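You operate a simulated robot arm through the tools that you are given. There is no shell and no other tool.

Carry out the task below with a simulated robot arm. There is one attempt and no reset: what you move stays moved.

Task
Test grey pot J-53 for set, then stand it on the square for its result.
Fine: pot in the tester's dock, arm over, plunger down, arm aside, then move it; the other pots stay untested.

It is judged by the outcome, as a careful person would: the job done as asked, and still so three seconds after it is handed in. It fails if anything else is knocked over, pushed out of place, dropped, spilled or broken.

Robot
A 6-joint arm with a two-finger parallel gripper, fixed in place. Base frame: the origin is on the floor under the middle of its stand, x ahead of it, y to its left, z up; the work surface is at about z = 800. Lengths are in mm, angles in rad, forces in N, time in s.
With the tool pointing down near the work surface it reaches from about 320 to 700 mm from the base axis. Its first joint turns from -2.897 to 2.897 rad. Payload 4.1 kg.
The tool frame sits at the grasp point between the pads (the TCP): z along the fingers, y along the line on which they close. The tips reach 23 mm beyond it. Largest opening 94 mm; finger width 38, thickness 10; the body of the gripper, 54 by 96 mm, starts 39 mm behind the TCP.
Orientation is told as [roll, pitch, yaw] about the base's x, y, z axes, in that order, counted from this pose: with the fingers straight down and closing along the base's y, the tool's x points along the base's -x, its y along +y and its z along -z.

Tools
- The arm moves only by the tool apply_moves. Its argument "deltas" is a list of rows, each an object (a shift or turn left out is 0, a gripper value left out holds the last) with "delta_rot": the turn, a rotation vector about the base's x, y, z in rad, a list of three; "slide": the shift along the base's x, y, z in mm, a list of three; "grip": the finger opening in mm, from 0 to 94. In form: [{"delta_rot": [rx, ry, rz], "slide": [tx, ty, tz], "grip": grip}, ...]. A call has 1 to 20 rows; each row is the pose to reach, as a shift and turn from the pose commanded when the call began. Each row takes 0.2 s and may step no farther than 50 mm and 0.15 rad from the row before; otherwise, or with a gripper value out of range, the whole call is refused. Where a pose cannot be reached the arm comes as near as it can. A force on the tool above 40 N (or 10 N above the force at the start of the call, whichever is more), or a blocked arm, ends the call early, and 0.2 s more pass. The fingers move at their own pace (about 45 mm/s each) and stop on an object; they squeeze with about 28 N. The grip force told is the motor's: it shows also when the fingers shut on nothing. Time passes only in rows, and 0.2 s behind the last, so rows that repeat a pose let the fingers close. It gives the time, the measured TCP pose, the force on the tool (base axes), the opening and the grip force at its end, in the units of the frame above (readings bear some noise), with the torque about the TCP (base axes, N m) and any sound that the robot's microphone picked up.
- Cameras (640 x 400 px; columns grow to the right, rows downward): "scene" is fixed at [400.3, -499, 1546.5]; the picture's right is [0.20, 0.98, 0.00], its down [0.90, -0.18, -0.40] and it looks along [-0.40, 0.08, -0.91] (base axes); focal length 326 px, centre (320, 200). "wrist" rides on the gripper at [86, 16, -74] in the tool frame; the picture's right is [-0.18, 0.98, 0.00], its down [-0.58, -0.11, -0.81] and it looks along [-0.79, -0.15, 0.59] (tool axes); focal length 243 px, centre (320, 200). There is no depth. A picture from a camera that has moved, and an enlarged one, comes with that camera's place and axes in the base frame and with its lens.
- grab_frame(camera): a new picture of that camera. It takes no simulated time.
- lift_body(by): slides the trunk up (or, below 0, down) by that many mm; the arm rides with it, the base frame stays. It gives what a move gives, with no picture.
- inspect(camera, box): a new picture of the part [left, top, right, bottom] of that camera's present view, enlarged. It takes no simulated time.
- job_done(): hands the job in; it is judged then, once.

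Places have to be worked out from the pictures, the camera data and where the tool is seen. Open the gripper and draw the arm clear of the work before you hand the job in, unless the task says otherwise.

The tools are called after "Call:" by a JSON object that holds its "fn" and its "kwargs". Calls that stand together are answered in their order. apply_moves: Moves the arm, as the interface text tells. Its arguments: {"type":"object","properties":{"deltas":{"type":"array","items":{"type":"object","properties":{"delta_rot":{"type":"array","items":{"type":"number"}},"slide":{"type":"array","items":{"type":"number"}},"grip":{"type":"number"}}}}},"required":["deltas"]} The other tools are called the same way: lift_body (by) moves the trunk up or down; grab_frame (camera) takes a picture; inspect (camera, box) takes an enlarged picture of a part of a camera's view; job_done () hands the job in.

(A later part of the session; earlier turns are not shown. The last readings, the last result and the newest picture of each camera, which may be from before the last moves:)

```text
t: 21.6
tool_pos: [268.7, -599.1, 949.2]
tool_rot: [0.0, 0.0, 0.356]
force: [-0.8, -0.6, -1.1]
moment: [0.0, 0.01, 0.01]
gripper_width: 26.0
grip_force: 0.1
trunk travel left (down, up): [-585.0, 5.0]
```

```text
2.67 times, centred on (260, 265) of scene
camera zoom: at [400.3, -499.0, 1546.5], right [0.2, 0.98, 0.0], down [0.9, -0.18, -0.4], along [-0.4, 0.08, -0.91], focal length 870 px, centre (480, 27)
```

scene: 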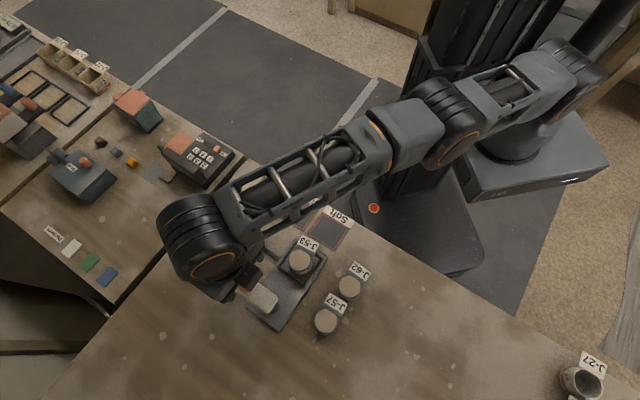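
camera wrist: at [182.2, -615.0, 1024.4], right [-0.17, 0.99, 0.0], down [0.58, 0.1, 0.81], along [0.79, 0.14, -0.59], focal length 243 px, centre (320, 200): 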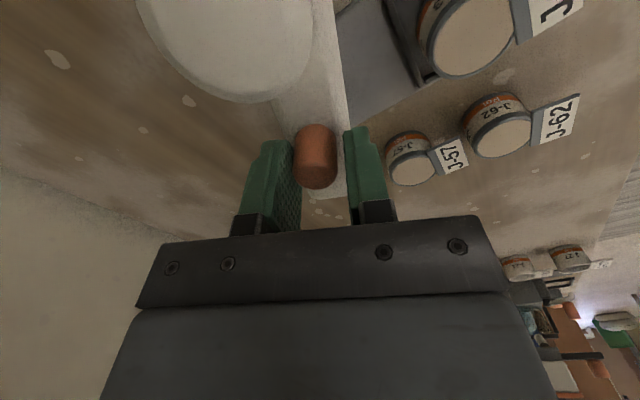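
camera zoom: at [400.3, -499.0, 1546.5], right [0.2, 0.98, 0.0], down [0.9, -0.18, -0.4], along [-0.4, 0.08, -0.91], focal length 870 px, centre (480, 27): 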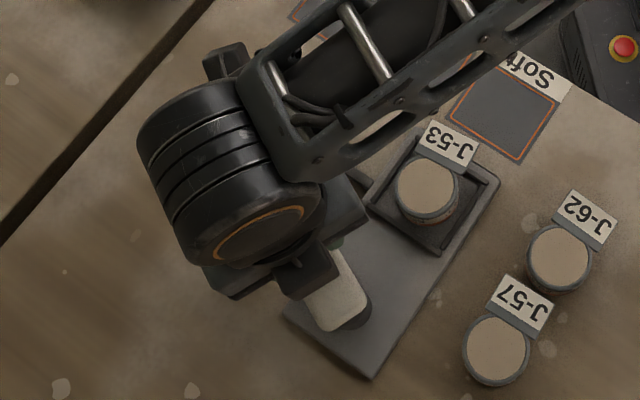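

The arm follows with almost no force and keeps its place in the fork. I'll continue the arc.

Call:
{"fn": "apply_moves", "kwargs": {"deltas": [{"slide": [-1.6, 5.3, 0], "delta_rot": [0, 0, -0.1428]}, {"slide": [-2.3, 10.8, 0], "delta_rot": [0, 0, -0.2856]}, {"slide": [-2.3, 16.3, 0], "delta_rot": [0, 0, -0.4284]}, {"slide": [-1.6, 21.8, 0], "delta_rot": [0, 0, -0.5712]}, {"slide": [0, 27.1, 0], "delta_rot": [0, 0, -0.714]}, {"slide": [0, 27.1, 0], "delta_rot": [0, 0, -0.714]}]}}

Call:
{"fn": "grab_frame", "kwargs": {"camera": "wrist"}}

Call:
{"fn": "inspect", "kwargs": {"camera": "scene", "box": [180, 190, 340, 340]}}

```text
t: 23.0
tool_pos: [266.8, -571.6, 949.1]
tool_rot: [0.001, -0.001, -0.36]
force: [0.1, -0.5, 0.3]
moment: [0.0, 0.01, -0.03]
gripper_width: 26.0
grip_force: 0.1
trunk travel left (down, up): [-585.0, 5.0]
```

```text
taken
camera wrist: at [193.8, -527.0, 1024.3], right [0.52, 0.86, 0.0], down [0.51, -0.31, 0.81], along [0.69, -0.42, -0.59], focal length 243 px, centre (320, 200)
```

wrist: 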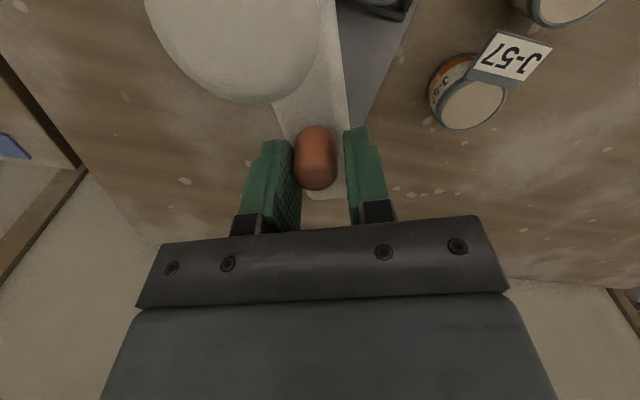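

```text
2.67 times, centred on (260, 265) of scene
camera zoom: at [400.3, -499.0, 1546.5], right [0.2, 0.98, 0.0], down [0.9, -0.18, -0.4], along [-0.4, 0.08, -0.91], focal length 870 px, centre (480, 27)
```

zoom: 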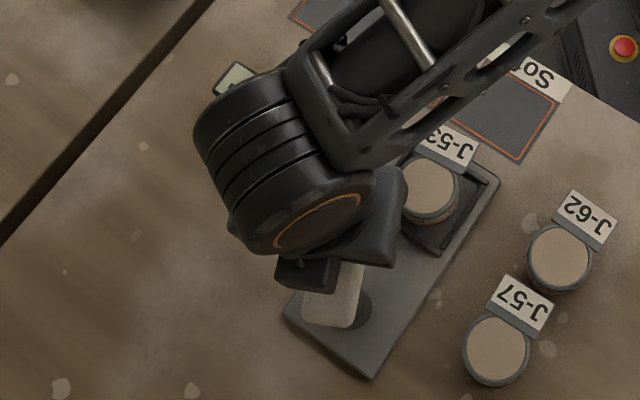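

Still smooth. I'll finish the last steps of the 90° swing and look for a stop or click.

Call:
{"fn": "apply_moves", "kwargs": {"deltas": [{"slide": [2.3, 5, 0], "delta_rot": [0, 0, -0.1428]}, {"slide": [5.3, 9.7, 0], "delta_rot": [0, 0, -0.2856]}, {"slide": [8.9, 13.8, 0], "delta_rot": [0, 0, -0.4284]}, {"slide": [8.9, 13.8, 0], "delta_rot": [0, 0, -0.4284]}]}}

Call:
{"fn": "grab_frame", "kwargs": {"camera": "wrist"}}

Call:
{"fn": "inspect", "kwargs": {"camera": "scene", "box": [180, 190, 340, 340]}}

```text
t: 24.0
tool_pos: [277.6, -558.6, 948.9]
tool_rot: [-0.001, 0.001, -0.787]
force: [0.1, -0.4, 0.2]
moment: [0.0, 0.05, -0.03]
gripper_width: 25.8
grip_force: 0.0
trunk travel left (down, up): [-585.0, 5.0]
```

```text
taken
camera wrist: at [228.4, -486.0, 1024.2], right [0.83, 0.56, 0.0], down [0.33, -0.49, 0.81], along [0.45, -0.67, -0.59], focal length 243 px, centre (320, 200)
```

wrist: 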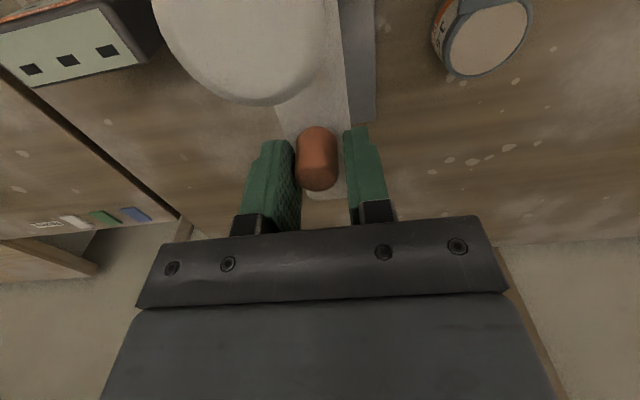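

```text
2.67 times, centred on (260, 265) of scene
camera zoom: at [400.3, -499.0, 1546.5], right [0.2, 0.98, 0.0], down [0.9, -0.18, -0.4], along [-0.4, 0.08, -0.91], focal length 870 px, centre (480, 27)
```

zoom: 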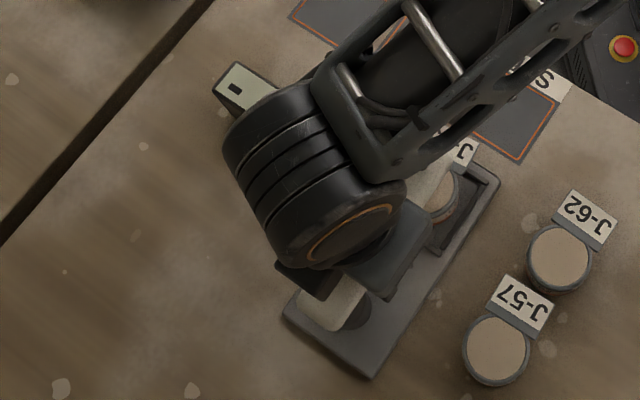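

There's no stop yet, and the trailing-finger gap means the arm likely lags by about 3°. I'll nudge it a little further and watch for a stop.

Call:
{"fn": "apply_moves", "kwargs": {"deltas": [{"slide": [0.7, 0.7, 0], "delta_rot": [0, 0, -0.025]}, {"slide": [1.4, 1.4, 0], "delta_rot": [0, 0, -0.05]}, {"slide": [1.4, 1.4, 0], "delta_rot": [0, 0, -0.05]}]}}

```text
t: 24.8
tool_pos: [278.9, -556.7, 949.2]
tool_rot: [0.001, 0.001, -0.837]
force: [-1.4, -1.9, -1.0]
moment: [-0.03, -0.01, 0.04]
gripper_width: 27.5
grip_force: 0.8
trunk travel left (down, up): [-585.0, 5.0]
```

A resisting force of about 2.4 N along the swing has appeared, and the fingers spread to 27.5 mm, which may be the stop. I'll nudge a bit more to confirm.

Call:
{"fn": "apply_moves", "kwargs": {"deltas": [{"slide": [0.7, 0.7, 0], "delta_rot": [0, 0, -0.02]}, {"slide": [0.7, 0.7, 0], "delta_rot": [0, 0, -0.02]}]}}

Call:
{"fn": "grab_frame", "kwargs": {"camera": "wrist"}}

```text
t: 25.4
tool_pos: [279.2, -556.9, 948.6]
tool_rot: [0.0, 0.003, -0.858]
force: [-3.7, -4.3, -0.1]
moment: [-0.05, -0.02, 0.01]
gripper_width: 28.4
grip_force: 2.9
trunk travel left (down, up): [-585.0, 5.0]
```

```text
taken
camera wrist: at [234.8, -481.6, 1024.3], right [0.86, 0.5, 0.0], down [0.3, -0.51, 0.81], along [0.41, -0.7, -0.59], focal length 243 px, centre (320, 200)
```

wrist: 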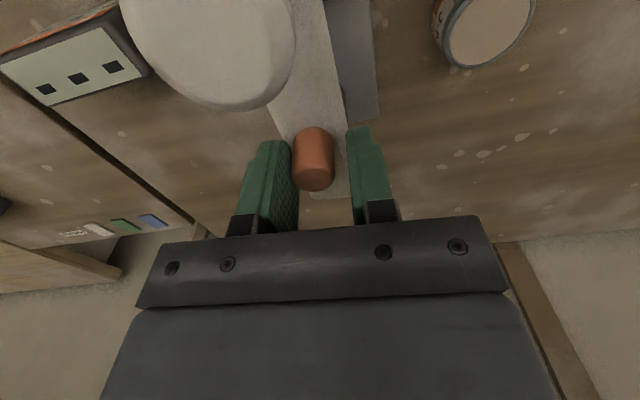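

Force rises with no further motion and the handle turned relative to the tool, so the arm is at its stop at about 135° from the pivot, over the dock. I'll open the fork, rise clear and look.

Call:
{"fn": "apply_moves", "kwargs": {"deltas": [{"slide": [-1, -1, 0], "grip": 40}, {"slide": [-1, -1, 0], "grip": 44}, {"slide": [-1, -1, 5]}, {"slide": [-1, -1, 30]}, {"slide": [-1, -1, 65]}, {"slide": [-1, -1, 95]}, {"slide": [-1, -1, 95]}]}}

Call:
{"fn": "grab_frame", "kwargs": {"camera": "wrist"}}

Call:
{"fn": "inspect", "kwargs": {"camera": "scene", "box": [180, 190, 340, 340]}}

```text
t: 27.0
tool_pos: [278.4, -556.9, 1043.9]
tool_rot: [0.0, -0.001, -0.856]
force: [-0.3, 0.4, 1.2]
moment: [-0.03, 0.03, 0.01]
gripper_width: 43.7
grip_force: 0.0
trunk travel left (down, up): [-585.0, 5.0]
```

```text
taken
camera wrist: at [234.3, -482.3, 1119.5], right [0.86, 0.5, 0.0], down [0.3, -0.51, 0.81], along [0.41, -0.7, -0.59], focal length 243 px, centre (320, 200)
```

wrist: 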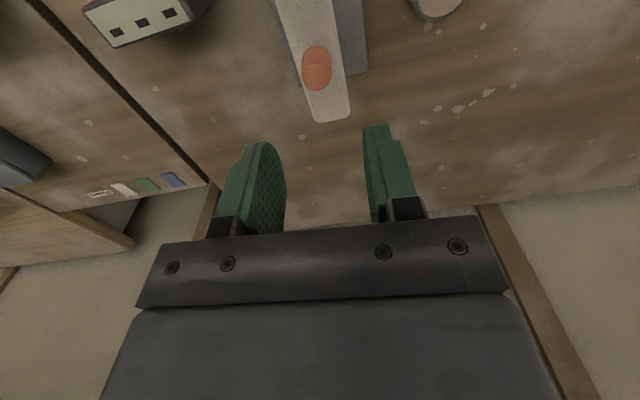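

```text
2.67 times, centred on (260, 265) of scene
camera zoom: at [400.3, -499.0, 1546.5], right [0.2, 0.98, 0.0], down [0.9, -0.18, -0.4], along [-0.4, 0.08, -0.91], focal length 870 px, centre (480, 27)
```

zoom: 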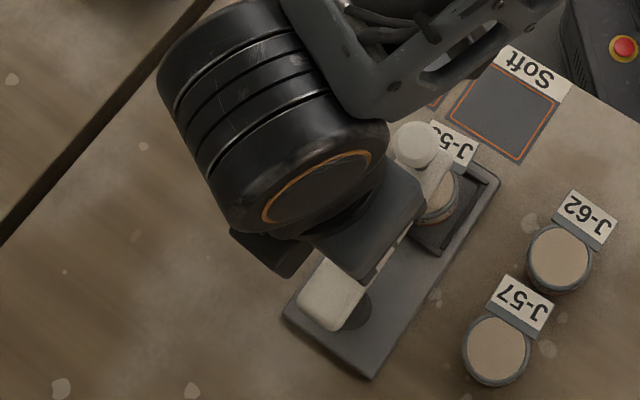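

The plunger cap now shows at about (226, -508), directly over the dock centre and the pot. I'll move above it with the fingers closing.

Call:
{"fn": "apply_moves", "kwargs": {"deltas": [{"slide": [-17, 16, 0], "grip": 20}, {"slide": [-35, 32, 0], "grip": 0}, {"slide": [-52, 48.6, 0], "grip": 0}, {"slide": [-52, 48.6, 0], "grip": 0}, {"slide": [-52, 48.6, 0], "grip": 0}]}}

Call:
{"fn": "grab_frame", "kwargs": {"camera": "wrist"}}

Call:
{"fn": "inspect", "kwargs": {"camera": "scene", "box": [180, 170, 360, 320]}}

```text
t: 28.2
tool_pos: [226.9, -510.0, 1044.1]
tool_rot: [-0.001, 0.0, -0.856]
force: [-0.2, 0.6, -0.4]
moment: [-0.03, -0.02, 0.01]
gripper_width: 0.0
grip_force: 28.4
trunk travel left (down, up): [-585.0, 5.0]
```

```text
taken
camera wrist: at [182.6, -434.1, 1119.0], right [0.86, 0.5, 0.0], down [0.3, -0.51, 0.81], along [0.41, -0.7, -0.59], focal length 243 px, centre (320, 200)
```

wrist: 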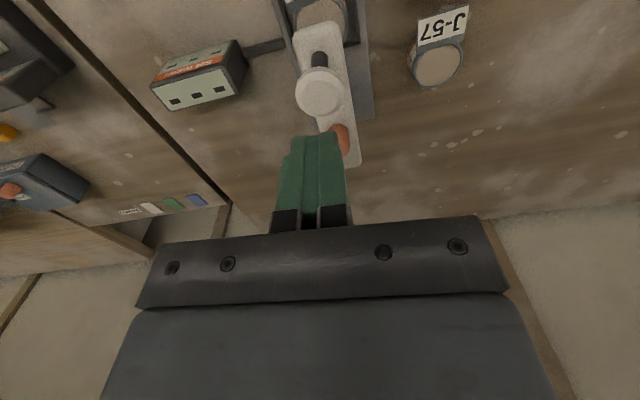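

```text
2.67 times, centred on (270, 245) of scene
camera zoom: at [400.3, -499.0, 1546.5], right [0.2, 0.98, 0.0], down [0.9, -0.18, -0.4], along [-0.4, 0.08, -0.91], focal length 870 px, centre (453, 80)
```

zoom: 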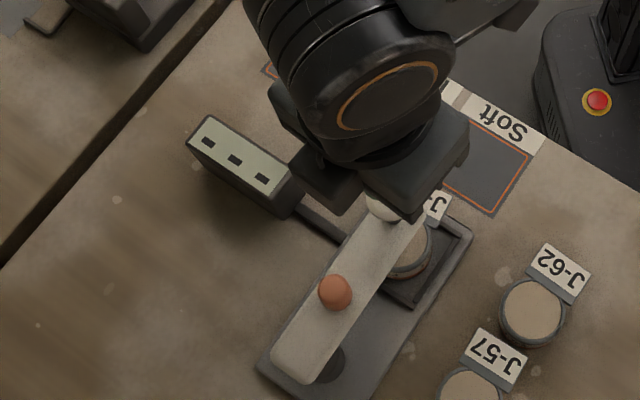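

The cap (about 31 mm across) is centred right under the closed fingertips, with its top near z 968 to 972. I'll lower to just above it, then feel for contact.

Call:
{"fn": "apply_moves", "kwargs": {"deltas": [{"slide": [0, 0.5, -15]}, {"slide": [0, 0.5, -30]}, {"slide": [0, 0.5, -43]}, {"slide": [0, 0.5, -43]}]}}

Call:
{"fn": "inspect", "kwargs": {"camera": "wrist", "box": [140, 0, 460, 240]}}

```text
t: 29.2
tool_pos: [228.3, -508.2, 1001.0]
tool_rot: [0.001, -0.001, -0.857]
force: [0.1, -0.3, 1.3]
moment: [0.0, 0.01, 0.02]
gripper_width: 0.1
grip_force: 27.7
trunk travel left (down, up): [-585.0, 5.0]
```

```text
1.67 times, centred on (300, 120) of wrist
camera zoom: at [183.4, -433.1, 1076.1], right [0.86, 0.51, 0.0], down [0.3, -0.51, 0.81], along [0.41, -0.7, -0.59], focal length 404 px, centre (353, 333)
```

zoom: 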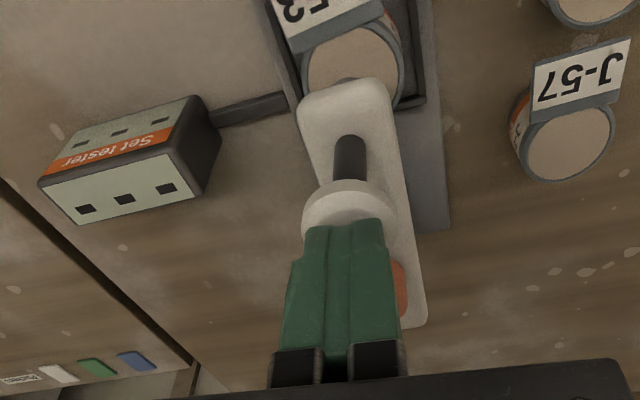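

The tips are just over the cap's centre. I'll press down in small steps, watching force and listening for the tester.

Call:
{"fn": "apply_moves", "kwargs": {"deltas": [{"slide": [-0.5, 0, -3]}, {"slide": [-0.5, 0, -6]}, {"slide": [-0.5, 0, -9]}, {"slide": [-0.5, 0, -12]}, {"slide": [-0.5, 0, -12]}]}}

Call:
{"fn": "inspect", "kwargs": {"camera": "wrist", "box": [140, 0, 460, 240]}}

```text
t: 30.4
tool_pos: [227.4, -508.4, 988.7]
tool_rot: [0.002, -0.001, -0.856]
force: [0.6, -0.9, 2.0]
moment: [0.04, 0.0, -0.02]
gripper_width: 0.2
grip_force: 27.3
trunk travel left (down, up): [-585.0, 5.0]
```

```text
1.67 times, centred on (300, 120) of wrist
camera zoom: at [182.3, -433.1, 1064.2], right [0.86, 0.5, 0.0], down [0.3, -0.51, 0.81], along [0.41, -0.7, -0.59], focal length 404 px, centre (353, 333)
```

zoom: 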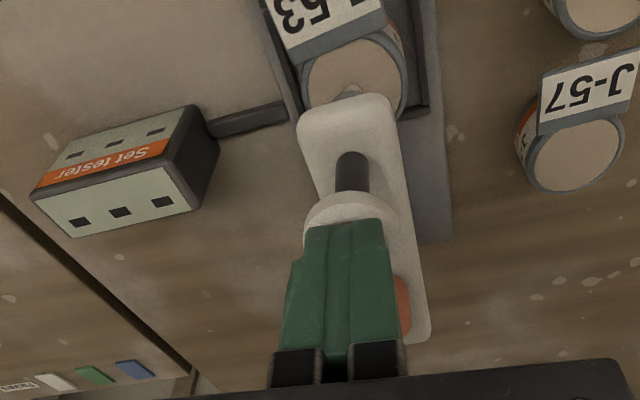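

A force of about 2 N suggests first contact at tip z ≈ 966. I'll continue pressing in small steps.

Call:
{"fn": "apply_moves", "kwargs": {"deltas": [{"slide": [0, 0, -2]}, {"slide": [0, 0, -4]}, {"slide": [0, 0, -6]}, {"slide": [0, 0, -8]}, {"slide": [0, 0, -8]}]}}

Call:
{"fn": "inspect", "kwargs": {"camera": "wrist", "box": [140, 0, 460, 240]}}

```text
t: 31.6
tool_pos: [225.9, -507.6, 980.9]
tool_rot: [-0.001, 0.0, -0.857]
force: [1.6, -0.9, 3.2]
moment: [0.0, 0.0, 0.0]
gripper_width: 0.0
grip_force: 27.6
trunk travel left (down, up): [-585.0, 5.0]
```

```text
1.67 times, centred on (300, 120) of wrist
camera zoom: at [182.2, -433.1, 1056.2], right [0.86, 0.5, 0.0], down [0.3, -0.51, 0.81], along [0.41, -0.7, -0.59], focal length 404 px, centre (353, 333)
```

zoom: 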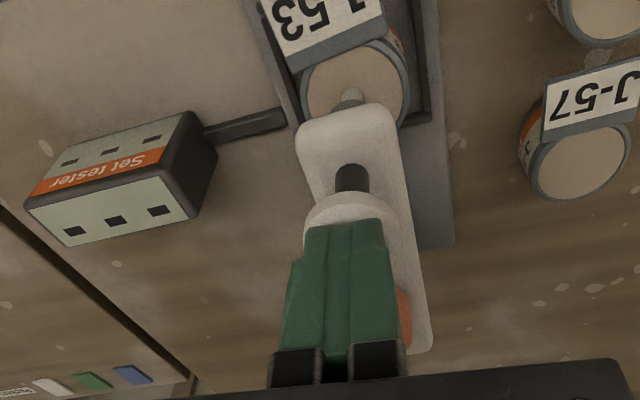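

The plunger is moving down against a light spring (about 3 N) and the foot is nearing the pot's surface. I'll keep pressing.

Call:
{"fn": "apply_moves", "kwargs": {"deltas": [{"slide": [0, 0, -2]}, {"slide": [0, 0, -4]}, {"slide": [0, 0, -6]}, {"slide": [0, 0, -8]}, {"slide": [0, 0, -8]}]}}

Call:
{"fn": "inspect", "kwargs": {"camera": "wrist", "box": [140, 0, 460, 240]}}

Call:
{"fn": "inspect", "kwargs": {"camera": "scene", "box": [200, 190, 320, 290]}}

```text
t: 32.8
tool_pos: [225.7, -509.0, 972.5]
tool_rot: [0.0, 0.0, -0.858]
force: [0.0, -0.8, 4.5]
moment: [0.0, 0.04, -0.01]
gripper_width: 0.0
grip_force: 27.7
trunk travel left (down, up): [-585.0, 5.0]
```

```text
1.67 times, centred on (300, 120) of wrist
camera zoom: at [182.3, -432.9, 1048.5], right [0.86, 0.5, 0.0], down [0.3, -0.51, 0.81], along [0.41, -0.7, -0.59], focal length 404 px, centre (353, 333)
```

zoom: 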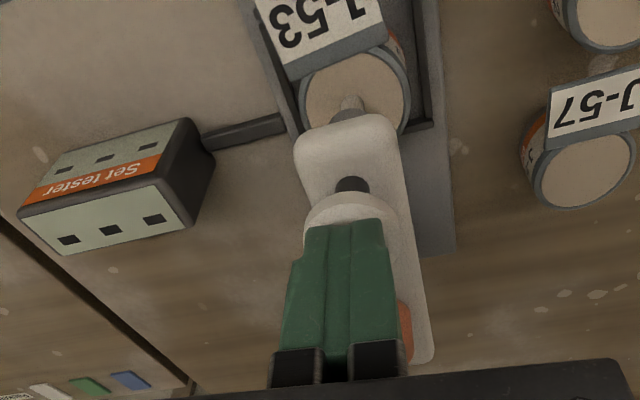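

```text
4.00 times, centred on (260, 240) of scene
camera zoom: at [400.3, -499.0, 1546.5], right [0.2, 0.98, 0.0], down [0.9, -0.18, -0.4], along [-0.4, 0.08, -0.91], focal length 1304 px, centre (560, 40)
```

zoom: 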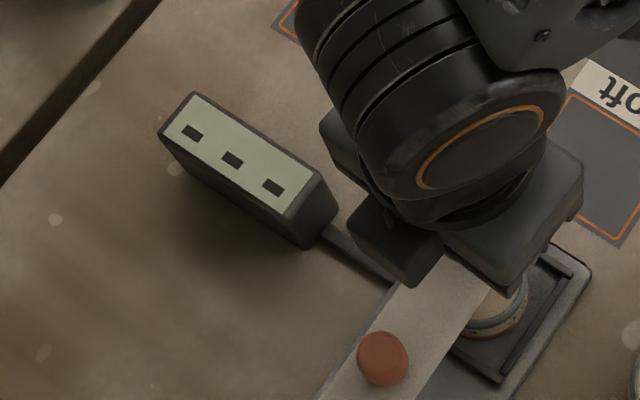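

The spring force is 4.5 N and the foot's rounded tip is very near the surface. I'll press on in finer steps.

Call:
{"fn": "apply_moves", "kwargs": {"deltas": [{"slide": [0, 0, -1.5]}, {"slide": [0, 0, -3]}, {"slide": [0, 0, -4.5]}, {"slide": [0, 0, -6]}, {"slide": [0, 0, -6]}]}}

Call:
{"fn": "inspect", "kwargs": {"camera": "wrist", "box": [140, 0, 460, 240]}}

Call:
{"fn": "inspect", "kwargs": {"camera": "scene", "box": [200, 190, 320, 290]}}

```text
t: 34.0
tool_pos: [226.0, -507.6, 968.5]
tool_rot: [-0.001, -0.001, -0.856]
force: [0.1, -1.1, 21.5]
moment: [0.1, 0.11, -0.02]
gripper_width: 0.0
grip_force: 28.0
trunk travel left (down, up): [-585.0, 5.0]
```

```text
1.67 times, centred on (300, 120) of wrist
camera zoom: at [182.1, -432.5, 1044.1], right [0.86, 0.51, 0.0], down [0.3, -0.51, 0.81], along [0.41, -0.7, -0.59], focal length 404 px, centre (353, 333)
```

zoom: 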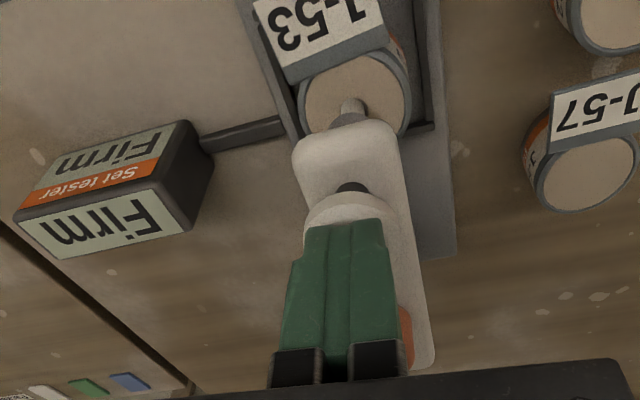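

```text
4.00 times, centred on (260, 240) of scene
camera zoom: at [400.3, -499.0, 1546.5], right [0.2, 0.98, 0.0], down [0.9, -0.18, -0.4], along [-0.4, 0.08, -0.91], focal length 1304 px, centre (560, 40)
```

zoom: 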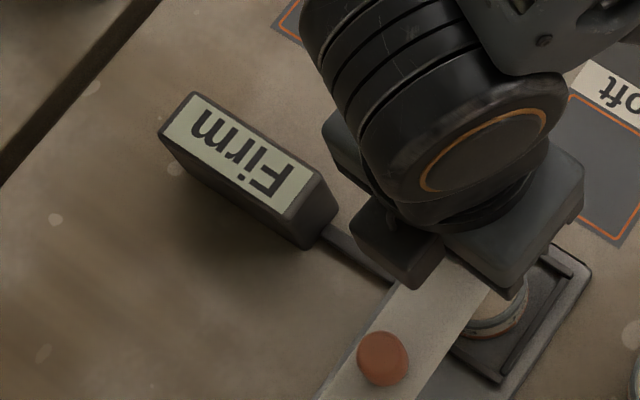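

The display now reads "Firm", with the plunger bottomed at about 21 N. I'll hold briefly to be sure the reading is steady.

Call:
{"fn": "apply_moves", "kwargs": {"deltas": [{"slide": [0, 0, 0]}, {"slide": [0, 0, 0]}, {"slide": [0, 0, 0]}]}}

Call:
{"fn": "inspect", "kwargs": {"camera": "scene", "box": [200, 190, 320, 290]}}

```text
t: 34.8
tool_pos: [227.8, -508.0, 969.7]
tool_rot: [-0.001, -0.004, -0.858]
force: [1.4, -5.4, 28.3]
moment: [-0.01, 0.06, -0.03]
gripper_width: 0.0
grip_force: 28.0
trunk travel left (down, up): [-585.0, 5.0]
```

```text
4.00 times, centred on (260, 240) of scene
camera zoom: at [400.3, -499.0, 1546.5], right [0.2, 0.98, 0.0], down [0.9, -0.18, -0.4], along [-0.4, 0.08, -0.91], focal length 1304 px, centre (560, 40)
```

zoom: 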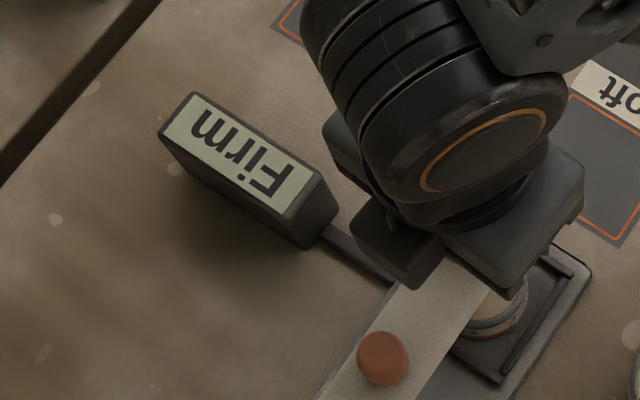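

"Firm" holds steady, so J-53 goes on the Firm square. I'll release the plunger by rising slowly, then go well clear.

Call:
{"fn": "apply_moves", "kwargs": {"deltas": [{"slide": [0, 0, 4]}, {"slide": [0, 0, 10]}, {"slide": [0, 0, 16]}, {"slide": [0, 0, 24]}, {"slide": [0, 0, 40]}, {"slide": [0, 0, 75]}, {"slide": [0, 0, 75]}]}}

Call:
{"fn": "grab_frame", "kwargs": {"camera": "wrist"}}

Call:
{"fn": "inspect", "kwargs": {"camera": "scene", "box": [180, 170, 360, 320]}}

```text
t: 36.4
tool_pos: [226.5, -509.4, 1044.4]
tool_rot: [-0.001, -0.001, -0.857]
force: [-0.2, -0.1, 0.2]
moment: [-0.02, 0.04, 0.0]
gripper_width: 0.0
grip_force: 28.2
trunk travel left (down, up): [-585.0, 5.0]
```

```text
taken
camera wrist: at [182.1, -434.0, 1118.3], right [0.86, 0.5, 0.0], down [0.3, -0.51, 0.81], along [0.41, -0.7, -0.59], focal length 243 px, centre (320, 200)
```

wrist: 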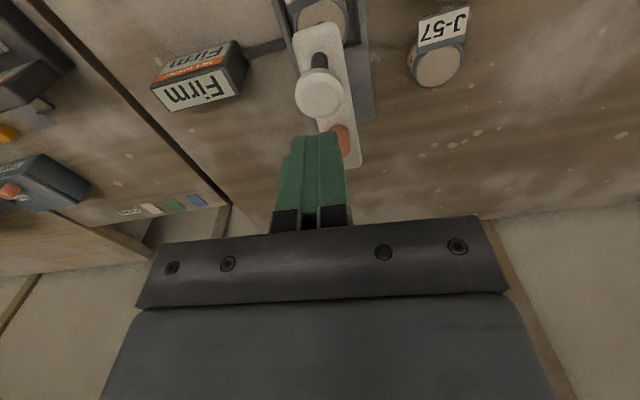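

```text
2.67 times, centred on (270, 245) of scene
camera zoom: at [400.3, -499.0, 1546.5], right [0.2, 0.98, 0.0], down [0.9, -0.18, -0.4], along [-0.4, 0.08, -0.91], focal length 870 px, centre (453, 80)
```

zoom: 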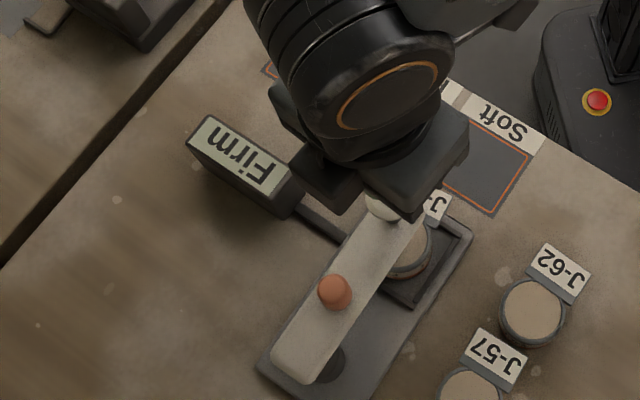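

The plunger sprang back up and the result stays latched. Now I'll swing the arm aside: first move back over the orange handle with the fingers open, at yaw -0.785.

Call:
{"fn": "apply_moves", "kwargs": {"deltas": [{"slide": [17, -17, 0], "delta_rot": [0, 0, 0.024], "grip": 20}, {"slide": [34, -34, 0], "delta_rot": [0, 0, 0.048], "grip": 40}, {"slide": [50.5, -49.8, 0], "delta_rot": [0, 0, 0.072], "grip": 40}, {"slide": [50.5, -49.8, -20], "delta_rot": [0, 0, 0.072], "grip": 40}, {"slide": [50.5, -49.8, -44], "delta_rot": [0, 0, 0.072], "grip": 40}, {"slide": [50.5, -49.8, -44], "delta_rot": [0, 0, 0.072], "grip": 40}]}}

Call:
{"fn": "inspect", "kwargs": {"camera": "wrist", "box": [180, 0, 460, 230]}}

```text
t: 37.8
tool_pos: [276.7, -559.5, 998.3]
tool_rot: [0.0, -0.001, -0.785]
force: [0.3, 0.1, -0.1]
moment: [-0.03, 0.0, 0.03]
gripper_width: 40.1
grip_force: 0.0
trunk travel left (down, up): [-585.0, 5.0]
```

```text
1.74 times, centred on (320, 115) of wrist
camera zoom: at [227.1, -486.5, 1073.3], right [0.82, 0.57, 0.0], down [0.33, -0.49, 0.81], along [0.46, -0.66, -0.59], focal length 422 px, centre (320, 348)
```

zoom: 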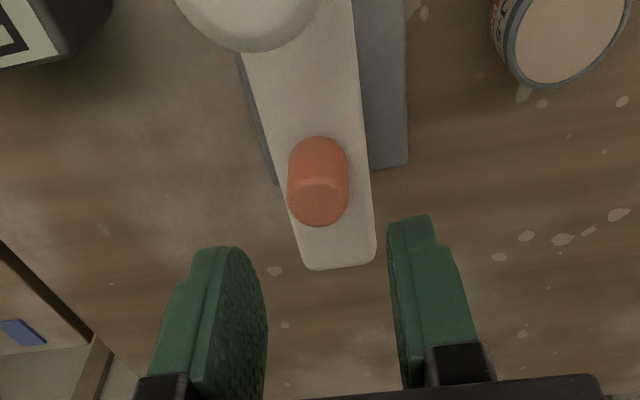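

The handle is centred in the gap to within about 1 mm. I'll lower to z ≈ 949 and narrow the fork to 26 mm.

Call:
{"fn": "apply_moves", "kwargs": {"deltas": [{"slide": [0, 0, -20], "grip": 36}, {"slide": [0, 0, -38], "grip": 36}, {"slide": [0, 0, -46], "grip": 36}, {"slide": [0, 0, -49.5], "grip": 36}, {"slide": [0, 0, -49.5], "grip": 26}, {"slide": [0, 0, -49.5], "grip": 26}]}}

Call:
{"fn": "inspect", "kwargs": {"camera": "wrist", "box": [180, 0, 460, 230]}}

```text
t: 39.2
tool_pos: [275.6, -558.4, 948.6]
tool_rot: [0.0, -0.001, -0.782]
force: [0.7, 0.3, -0.6]
moment: [-0.05, 0.0, -0.02]
gripper_width: 25.7
grip_force: 0.1
trunk travel left (down, up): [-585.0, 5.0]
```

```text
1.74 times, centred on (320, 115) of wrist
camera zoom: at [227.3, -486.4, 1024.1], right [0.82, 0.57, 0.0], down [0.33, -0.49, 0.81], along [0.46, -0.66, -0.59], focal length 422 px, centre (320, 348)
```

zoom: 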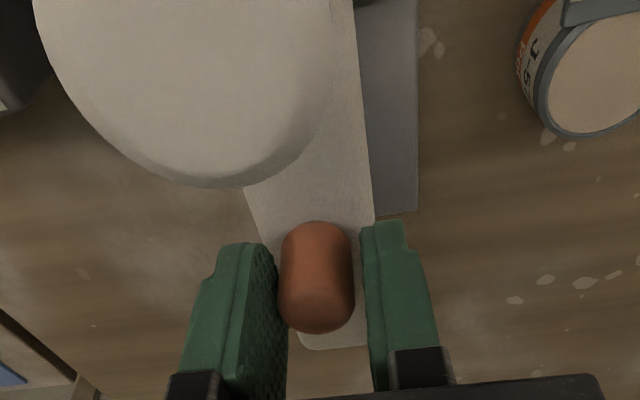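

The handle is in the fork. I'll swing it back counter-clockwise along the same arc to its original side.

Call:
{"fn": "apply_moves", "kwargs": {"deltas": [{"slide": [-3.6, -4.1, 0], "delta_rot": [0, 0, 0.1428]}, {"slide": [-6.6, -8.8, 0], "delta_rot": [0, 0, 0.2856]}, {"slide": [-8.9, -13.8, 0], "delta_rot": [0, 0, 0.4284]}, {"slide": [-10.5, -19.1, 0], "delta_rot": [0, 0, 0.5712]}, {"slide": [-11.2, -24.6, 0], "delta_rot": [0, 0, 0.714]}, {"slide": [-11.2, -30.1, 0], "delta_rot": [0, 0, 0.8568]}, {"slide": [-10.5, -35.6, 0], "delta_rot": [0, 0, 0.9996]}, {"slide": [-8.9, -40.9, 0], "delta_rot": [0, 0, 1.1424]}, {"slide": [-8.9, -40.9, 0], "delta_rot": [0, 0, 1.1424]}]}}

Call:
{"fn": "grab_frame", "kwargs": {"camera": "wrist"}}

Call:
{"fn": "inspect", "kwargs": {"camera": "scene", "box": [180, 170, 360, 320]}}

```text
t: 41.2
tool_pos: [267.5, -598.7, 947.7]
tool_rot: [-0.001, -0.001, 0.36]
force: [0.2, -0.2, 0.3]
moment: [-0.02, 0.03, 0.02]
gripper_width: 25.9
grip_force: 0.0
trunk travel left (down, up): [-585.0, 5.0]
```

```text
taken
camera wrist: at [181.5, -614.9, 1024.1], right [-0.17, 0.98, 0.0], down [0.58, 0.1, 0.81], along [0.79, 0.14, -0.59], focal length 243 px, centre (320, 200)
```

wrist: 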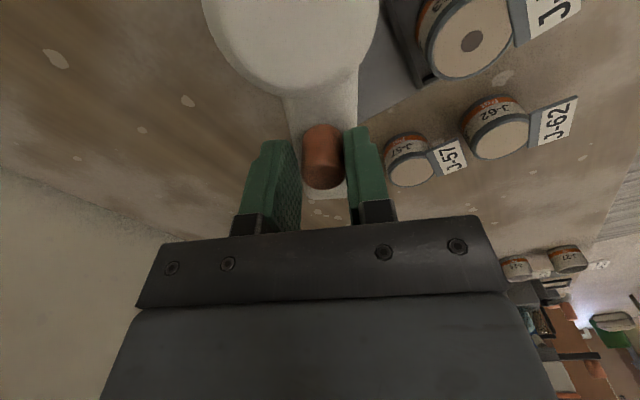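

```text
2.67 times, centred on (270, 245) of scene
camera zoom: at [400.3, -499.0, 1546.5], right [0.2, 0.98, 0.0], down [0.9, -0.18, -0.4], along [-0.4, 0.08, -0.91], focal length 870 px, centre (453, 80)
```

zoom: 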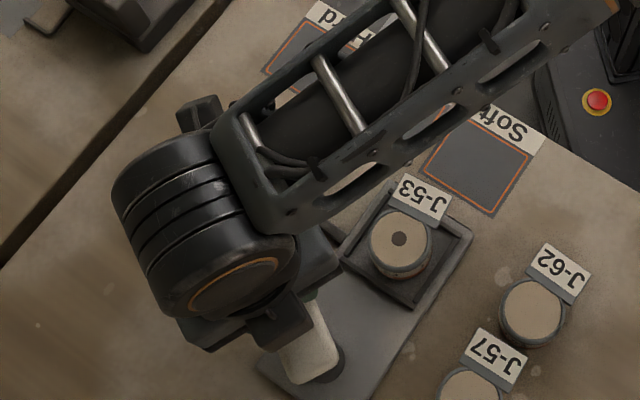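

The pot now shows the dent mark at its centre and the arm swings freely. I'll finish the swing back to the aside position, with a small nudge for the fork's slack.

Call:
{"fn": "apply_moves", "kwargs": {"deltas": [{"slide": [2.3, -5, 0], "delta_rot": [0, 0, 0.1428]}, {"slide": [5.3, -9.6, 0], "delta_rot": [0, 0, 0.2856]}, {"slide": [8.9, -13.8, 0], "delta_rot": [0, 0, 0.4284]}, {"slide": [10, -14.9, 0], "delta_rot": [0, 0, 0.465]}, {"slide": [10, -14.9, 0], "delta_rot": [0, 0, 0.465]}]}}

Call:
{"fn": "grab_frame", "kwargs": {"camera": "wrist"}}

Call:
{"fn": "inspect", "kwargs": {"camera": "scene", "box": [180, 170, 360, 320]}}

```text
t: 42.4
tool_pos: [277.6, -613.7, 947.4]
tool_rot: [0.0, 0.0, 0.824]
force: [-0.7, 0.0, 0.0]
moment: [-0.03, -0.01, -0.01]
gripper_width: 26.1
grip_force: 0.0
trunk travel left (down, up): [-585.0, 5.0]
```

```text
taken
camera wrist: at [207.4, -667.1, 1023.9], right [-0.6, 0.8, 0.0], down [0.47, 0.35, 0.81], along [0.65, 0.48, -0.59], focal length 243 px, centre (320, 200)
```

wrist: 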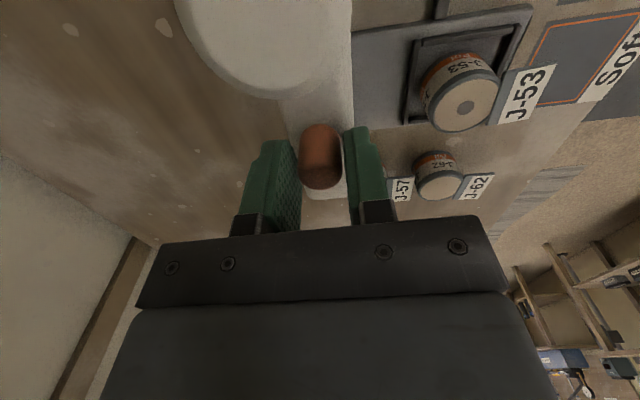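

```text
2.67 times, centred on (270, 245) of scene
camera zoom: at [400.3, -499.0, 1546.5], right [0.2, 0.98, 0.0], down [0.9, -0.18, -0.4], along [-0.4, 0.08, -0.91], focal length 870 px, centre (453, 80)
```

zoom: 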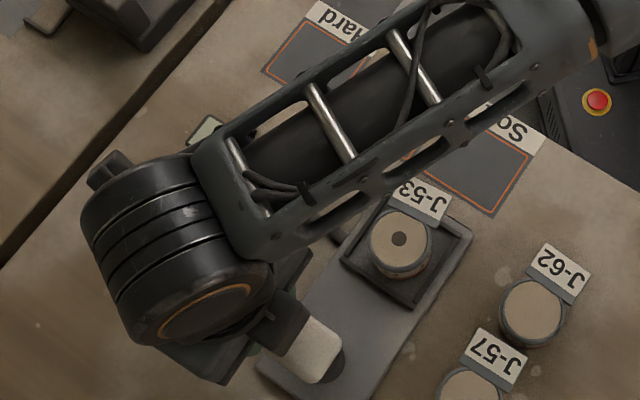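

The arm is essentially back at its aside position. I'll give it one more small nudge to see whether it rests on its stop.

Call:
{"fn": "apply_moves", "kwargs": {"deltas": [{"slide": [0.8, -0.8, 0], "delta_rot": [0, 0, 0.02]}, {"slide": [1.4, -1.4, 0], "delta_rot": [0, 0, 0.035]}, {"slide": [1.4, -1.4, 0], "delta_rot": [0, 0, 0.035]}]}}

```text
t: 43.2
tool_pos: [278.9, -614.8, 949.0]
tool_rot: [0.0, -0.001, 0.859]
force: [-0.3, -0.3, -0.3]
moment: [0.0, 0.0, -0.01]
gripper_width: 25.9
grip_force: 0.1
trunk travel left (down, up): [-585.0, 5.0]
```

No stop is felt, and the arm is at about its original angle, well aside. I'll open the fork and rise clear of it.

Call:
{"fn": "apply_moves", "kwargs": {"deltas": [{"slide": [-1, 1, 0], "grip": 40}, {"slide": [-1, 1, 0], "grip": 44}, {"slide": [-1, 1, 10]}, {"slide": [-1, 1, 40]}, {"slide": [-1, 1, 70]}, {"slide": [-1, 1, 70]}]}}

Call:
{"fn": "grab_frame", "kwargs": {"camera": "wrist"}}

```text
t: 44.6
tool_pos: [276.6, -615.1, 1018.8]
tool_rot: [0.0, 0.0, 0.858]
force: [0.9, -0.3, 0.4]
moment: [0.0, 0.0, -0.01]
gripper_width: 43.8
grip_force: 0.0
trunk travel left (down, up): [-585.0, 5.0]
```

```text
taken
camera wrist: at [209.2, -669.6, 1094.0], right [-0.62, 0.78, 0.0], down [0.46, 0.37, 0.81], along [0.63, 0.5, -0.59], focal length 243 px, centre (320, 200)
```

wrist: 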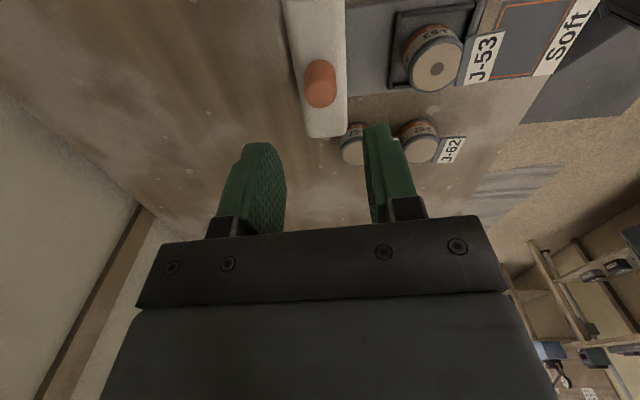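

The arm stayed aside. Next I'll return above the docked pot to the earlier grasp pose (yaw -0.70) with the gripper opening.

Call:
{"fn": "apply_moves", "kwargs": {"deltas": [{"slide": [0, 0, 10], "delta_rot": [0, 0, -0.13]}, {"slide": [-4, 9, 10], "delta_rot": [0, 0, -0.26]}, {"slide": [-8, 18, 10], "delta_rot": [0, 0, -0.39]}, {"slide": [-12, 27, 10], "delta_rot": [0, 0, -0.52]}, {"slide": [-17, 37, 10], "delta_rot": [0, 0, -0.65]}, {"slide": [-22, 48, 10], "delta_rot": [0, 0, -0.78]}, {"slide": [-27, 59, 10], "delta_rot": [0, 0, -0.91]}, {"slide": [-32, 70, 10], "delta_rot": [0, 0, -1.04], "grip": 60}, {"slide": [-37, 81, 10], "delta_rot": [0, 0, -1.17], "grip": 85}, {"slide": [-42, 92, 10], "delta_rot": [0, 0, -1.3], "grip": 85}, {"slide": [-46, 101, 10], "delta_rot": [0, 0, -1.43], "grip": 85}, {"slide": [-48, 105, 10], "delta_rot": [0, 0, -1.558], "grip": 85}, {"slide": [-48, 105, 10], "delta_rot": [0, 0, -1.558], "grip": 85}]}}

Call:
{"fn": "grab_frame", "kwargs": {"camera": "wrist"}}

Call:
{"fn": "inspect", "kwargs": {"camera": "scene", "box": [180, 170, 360, 320]}}

```text
t: 47.4
tool_pos: [230.7, -509.4, 1028.7]
tool_rot: [0.0, 0.0, -0.703]
force: [0.3, -0.2, -0.8]
moment: [-0.05, 0.0, 0.03]
gripper_width: 85.1
grip_force: 0.1
trunk travel left (down, up): [-585.0, 5.0]
```

```text
taken
camera wrist: at [175.2, -441.6, 1103.6], right [0.78, 0.63, 0.0], down [0.37, -0.46, 0.81], along [0.51, -0.62, -0.59], focal length 243 px, centre (320, 200)
```

wrist: 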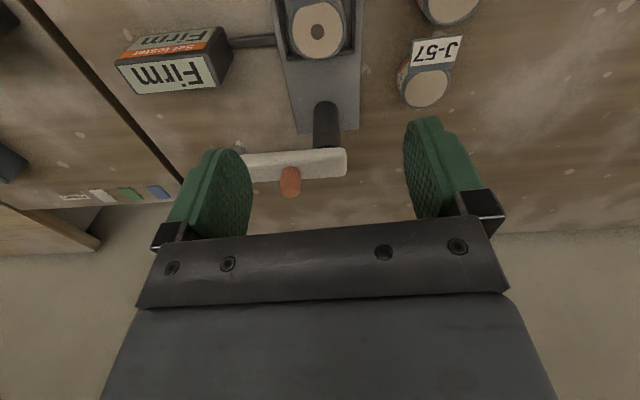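

```text
2.67 times, centred on (270, 245) of scene
camera zoom: at [400.3, -499.0, 1546.5], right [0.2, 0.98, 0.0], down [0.9, -0.18, -0.4], along [-0.4, 0.08, -0.91], focal length 870 px, centre (453, 80)
```

zoom: 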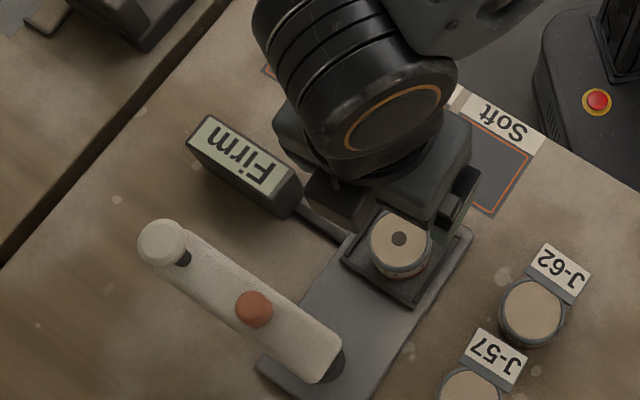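

The swing arm is back where it began. I'll descend straight to just above the pot and check alignment.

Call:
{"fn": "apply_moves", "kwargs": {"deltas": [{"slide": [-0.5, -0.5, -40], "grip": 85}, {"slide": [-0.5, -0.5, -85]}, {"slide": [-0.5, -0.5, -125]}, {"slide": [-0.5, -0.5, -125]}]}}

Call:
{"fn": "inspect", "kwargs": {"camera": "wrist", "box": [160, 0, 480, 240]}}

```text
t: 48.4
tool_pos: [229.5, -509.6, 902.6]
tool_rot: [0.001, -0.001, -0.7]
force: [-0.2, -0.6, 0.6]
moment: [-0.01, 0.01, 0.02]
gripper_width: 85.1
grip_force: 0.1
trunk travel left (down, up): [-585.0, 5.0]
```

```text
1.67 times, centred on (320, 120) of wrist
camera zoom: at [174.6, -442.5, 978.2], right [0.77, 0.63, 0.0], down [0.37, -0.46, 0.81], along [0.51, -0.62, -0.59], focal length 404 px, centre (320, 333)
```

zoom: 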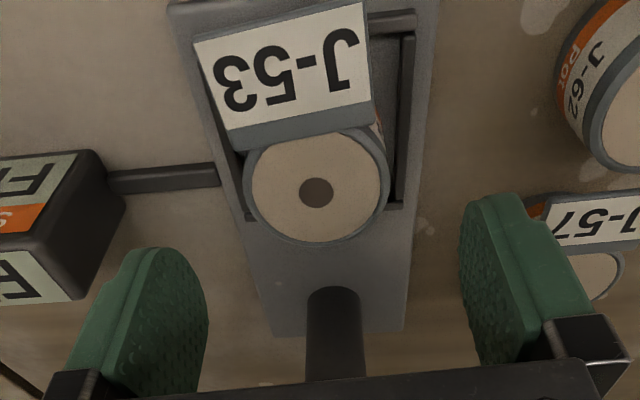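

The pot is centred between the fingers, about 1.6 mm towards the tag side. I'll shift 2.5 mm away from the tag, lower to TCP z ≈ 852 (tips above the walls), and close.

Call:
{"fn": "apply_moves", "kwargs": {"deltas": [{"slide": [1.9, -1.6, -15]}, {"slide": [1.9, -1.6, -35]}, {"slide": [1.9, -1.6, -50.5]}, {"slide": [1.9, -1.6, -50.5], "grip": 60}, {"slide": [1.9, -1.6, -50.5], "grip": 44}, {"slide": [1.9, -1.6, -50.5], "grip": 40}, {"slide": [1.9, -1.6, -50.5], "grip": 40}, {"slide": [1.9, -1.6, -50.5], "grip": 40}]}}

Call:
{"fn": "grab_frame", "kwargs": {"camera": "wrist"}}

```text
t: 50.2
tool_pos: [231.8, -510.6, 852.7]
tool_rot: [0.0, -0.001, -0.699]
force: [0.8, 0.0, -0.3]
moment: [-0.03, 0.0, 0.01]
gripper_width: 51.4
grip_force: 27.8
trunk travel left (down, up): [-585.0, 5.0]
```

```text
taken
camera wrist: at [176.3, -443.9, 928.5], right [0.77, 0.63, 0.0], down [0.37, -0.46, 0.81], along [0.51, -0.62, -0.59], focal length 243 px, centre (320, 200)
```

wrist: 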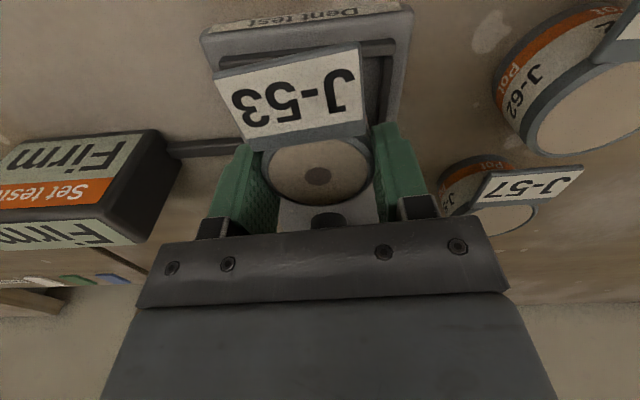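

J-53 is held (51.4 mm, 27.8 N). I'll lift it straight out of the dock.

Call:
{"fn": "apply_moves", "kwargs": {"deltas": [{"slide": [0, 0, 10]}, {"slide": [0, 0, 25]}, {"slide": [0, 0, 45]}, {"slide": [0, 0, 65]}, {"slide": [0, 0, 65]}]}}

Call:
{"fn": "grab_frame", "kwargs": {"camera": "wrist"}}

Call:
{"fn": "inspect", "kwargs": {"camera": "scene", "box": [180, 150, 360, 320]}}

```text
t: 51.4
tool_pos: [231.9, -510.6, 917.3]
tool_rot: [-0.001, 0.0, -0.7]
force: [0.3, 0.3, -1.0]
moment: [0.01, 0.04, 0.01]
gripper_width: 51.1
grip_force: 27.5
trunk travel left (down, up): [-585.0, 5.0]
```

```text
taken
camera wrist: at [176.7, -443.5, 993.4], right [0.77, 0.63, 0.0], down [0.37, -0.46, 0.81], along [0.51, -0.62, -0.59], focal length 243 px, centre (320, 200)
```

wrist: 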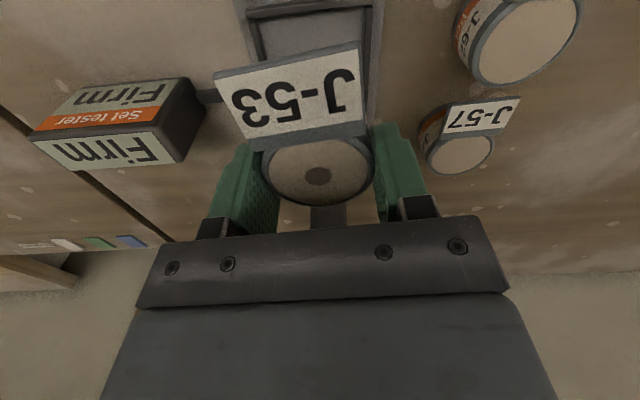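

```text
2.35 times, centred on (270, 235) of scene
camera zoom: at [400.3, -499.0, 1546.5], right [0.2, 0.98, 0.0], down [0.9, -0.18, -0.4], along [-0.4, 0.08, -0.91], focal length 767 px, centre (438, 118)
```

zoom: 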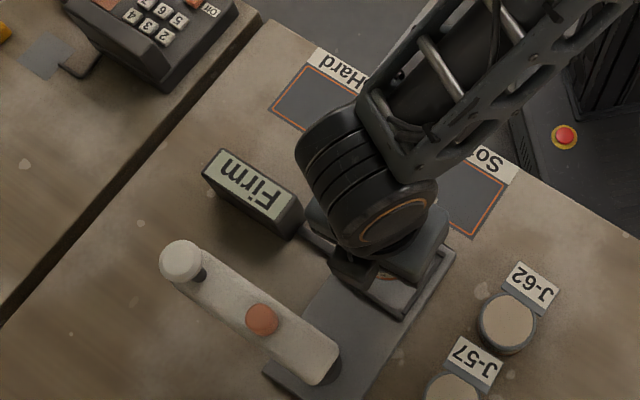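

It lifted cleanly out of the dock. I'll carry it across to above the Firm square at TCP ≈ (99.6, -495.5).

Call:
{"fn": "apply_moves", "kwargs": {"deltas": [{"slide": [-33, 4, 0]}, {"slide": [-66, 7.5, 0]}, {"slide": [-99, 11, 0]}, {"slide": [-132, 15, 0]}, {"slide": [-132, 15, 0]}]}}

Call:
{"fn": "grab_frame", "kwargs": {"camera": "wrist"}}

Call:
{"fn": "inspect", "kwargs": {"camera": "scene", "box": [220, 140, 360, 260]}}

```text
t: 52.6
tool_pos: [98.5, -496.5, 917.6]
tool_rot: [-0.001, -0.001, -0.7]
force: [0.6, 0.3, -1.1]
moment: [0.02, 0.0, 0.0]
gripper_width: 51.0
grip_force: 28.2
trunk travel left (down, up): [-585.0, 5.0]
```

```text
taken
camera wrist: at [44.1, -428.6, 992.8], right [0.77, 0.63, 0.0], down [0.37, -0.46, 0.81], along [0.51, -0.62, -0.59], focal length 243 px, centre (320, 200)
```

wrist: 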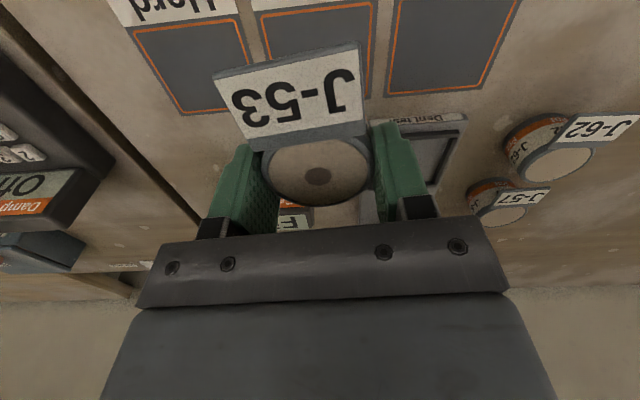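

```text
3.33 times, centred on (290, 200) of scene
camera zoom: at [400.3, -499.0, 1546.5], right [0.2, 0.98, 0.0], down [0.9, -0.18, -0.4], along [-0.4, 0.08, -0.91], focal length 1087 px, centre (420, 200)
```

zoom: 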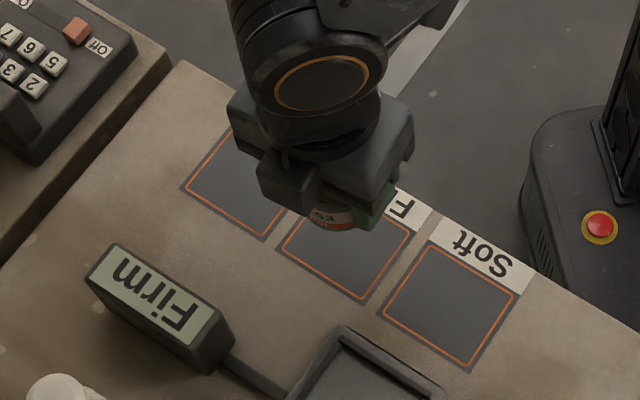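

I'll zoom in on the wrist view to locate the Firm square's outline relative to the held pot.

Call:
{"fn": "inspect", "kwargs": {"camera": "wrist", "box": [120, 0, 440, 130]}}

Call:
{"fn": "inspect", "kwargs": {"camera": "wrist", "box": [230, 0, 400, 110]}}

```text
2.00 times, centred on (280, 65) of wrist
camera zoom: at [44.1, -428.6, 992.8], right [0.77, 0.63, 0.0], down [0.37, -0.46, 0.81], along [0.51, -0.62, -0.59], focal length 485 px, centre (400, 470)
```

zoom: 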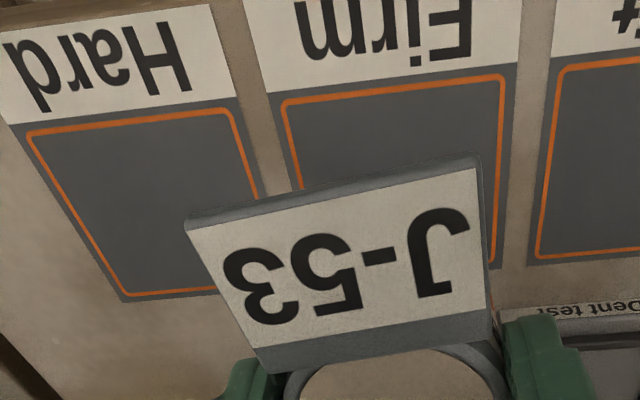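

```text
3.64 times, centred on (315, 55) of wrist
camera zoom: at [44.1, -428.6, 992.8], right [0.77, 0.63, 0.0], down [0.37, -0.46, 0.81], along [0.51, -0.62, -0.59], focal length 882 px, centre (338, 727)
```

zoom: 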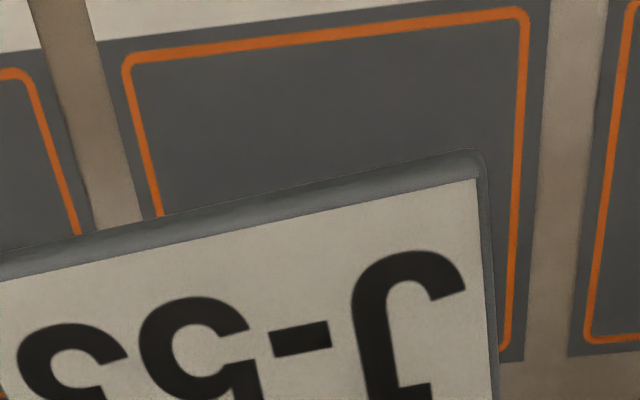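

From the wrist view, the Firm square's centre is at about (98, -494.3), with the pot's centre at about (95.5, -493.3). I'll correct by (+2.4, -0.9) and lower to about 6 mm above the surface.

Call:
{"fn": "apply_moves", "kwargs": {"deltas": [{"slide": [2.4, -0.9, 0]}, {"slide": [2.4, -0.9, -20]}, {"slide": [2.4, -0.9, -40]}, {"slide": [2.4, -0.9, -58]}, {"slide": [2.4, -0.9, -70]}, {"slide": [2.4, -0.9, -70]}]}}

Call:
{"fn": "inspect", "kwargs": {"camera": "wrist", "box": [120, 0, 440, 240]}}

Call:
{"fn": "inspect", "kwargs": {"camera": "scene", "box": [240, 160, 340, 240]}}

```text
t: 54.0
tool_pos: [102.1, -497.8, 848.1]
tool_rot: [-0.001, 0.0, -0.7]
force: [-0.1, -0.9, -1.5]
moment: [0.01, -0.01, 0.0]
gripper_width: 51.2
grip_force: 28.2
trunk travel left (down, up): [-585.0, 5.0]
```

```text
1.67 times, centred on (280, 120) of wrist
camera zoom: at [46.6, -429.8, 923.2], right [0.77, 0.63, 0.0], down [0.37, -0.46, 0.81], along [0.51, -0.62, -0.59], focal length 404 px, centre (387, 333)
```

zoom: 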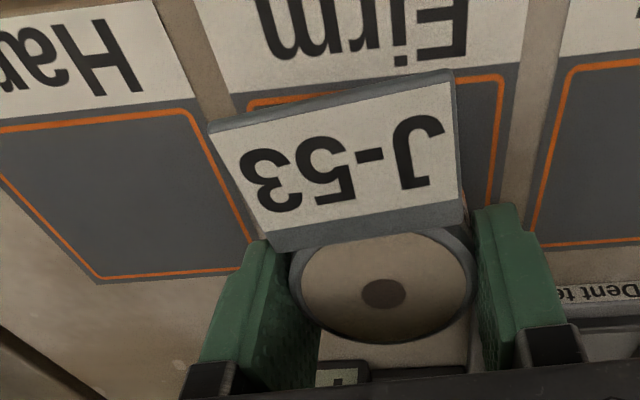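

```text
5.00 times, centred on (290, 200) of scene
camera zoom: at [400.3, -499.0, 1546.5], right [0.2, 0.98, 0.0], down [0.9, -0.18, -0.4], along [-0.4, 0.08, -0.91], focal length 1631 px, centre (470, 200)
```

zoom: 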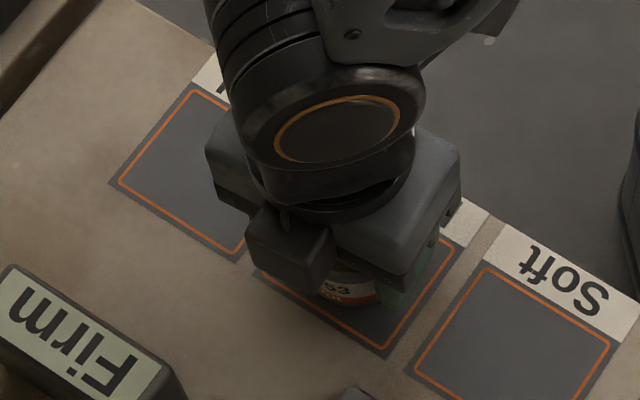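

The square's outline now puts its centre at TCP + (-3.7, +2.7), which matches the pot's centre at TCP + (-3.6, +3). I'll lower the rest in small steps to feel for the surface.

Call:
{"fn": "apply_moves", "kwargs": {"deltas": [{"slide": [0, 0, -2]}, {"slide": [0, 0, -4]}, {"slide": [0, 0, -5.5]}, {"slide": [0, 0, -5.5]}]}}

```text
t: 55.0
tool_pos: [101.1, -497.6, 842.0]
tool_rot: [0.0, -0.001, -0.701]
force: [0.4, -0.6, -1.0]
moment: [-0.01, -0.02, -0.03]
gripper_width: 51.2
grip_force: 28.3
trunk travel left (down, up): [-585.0, 5.0]
```

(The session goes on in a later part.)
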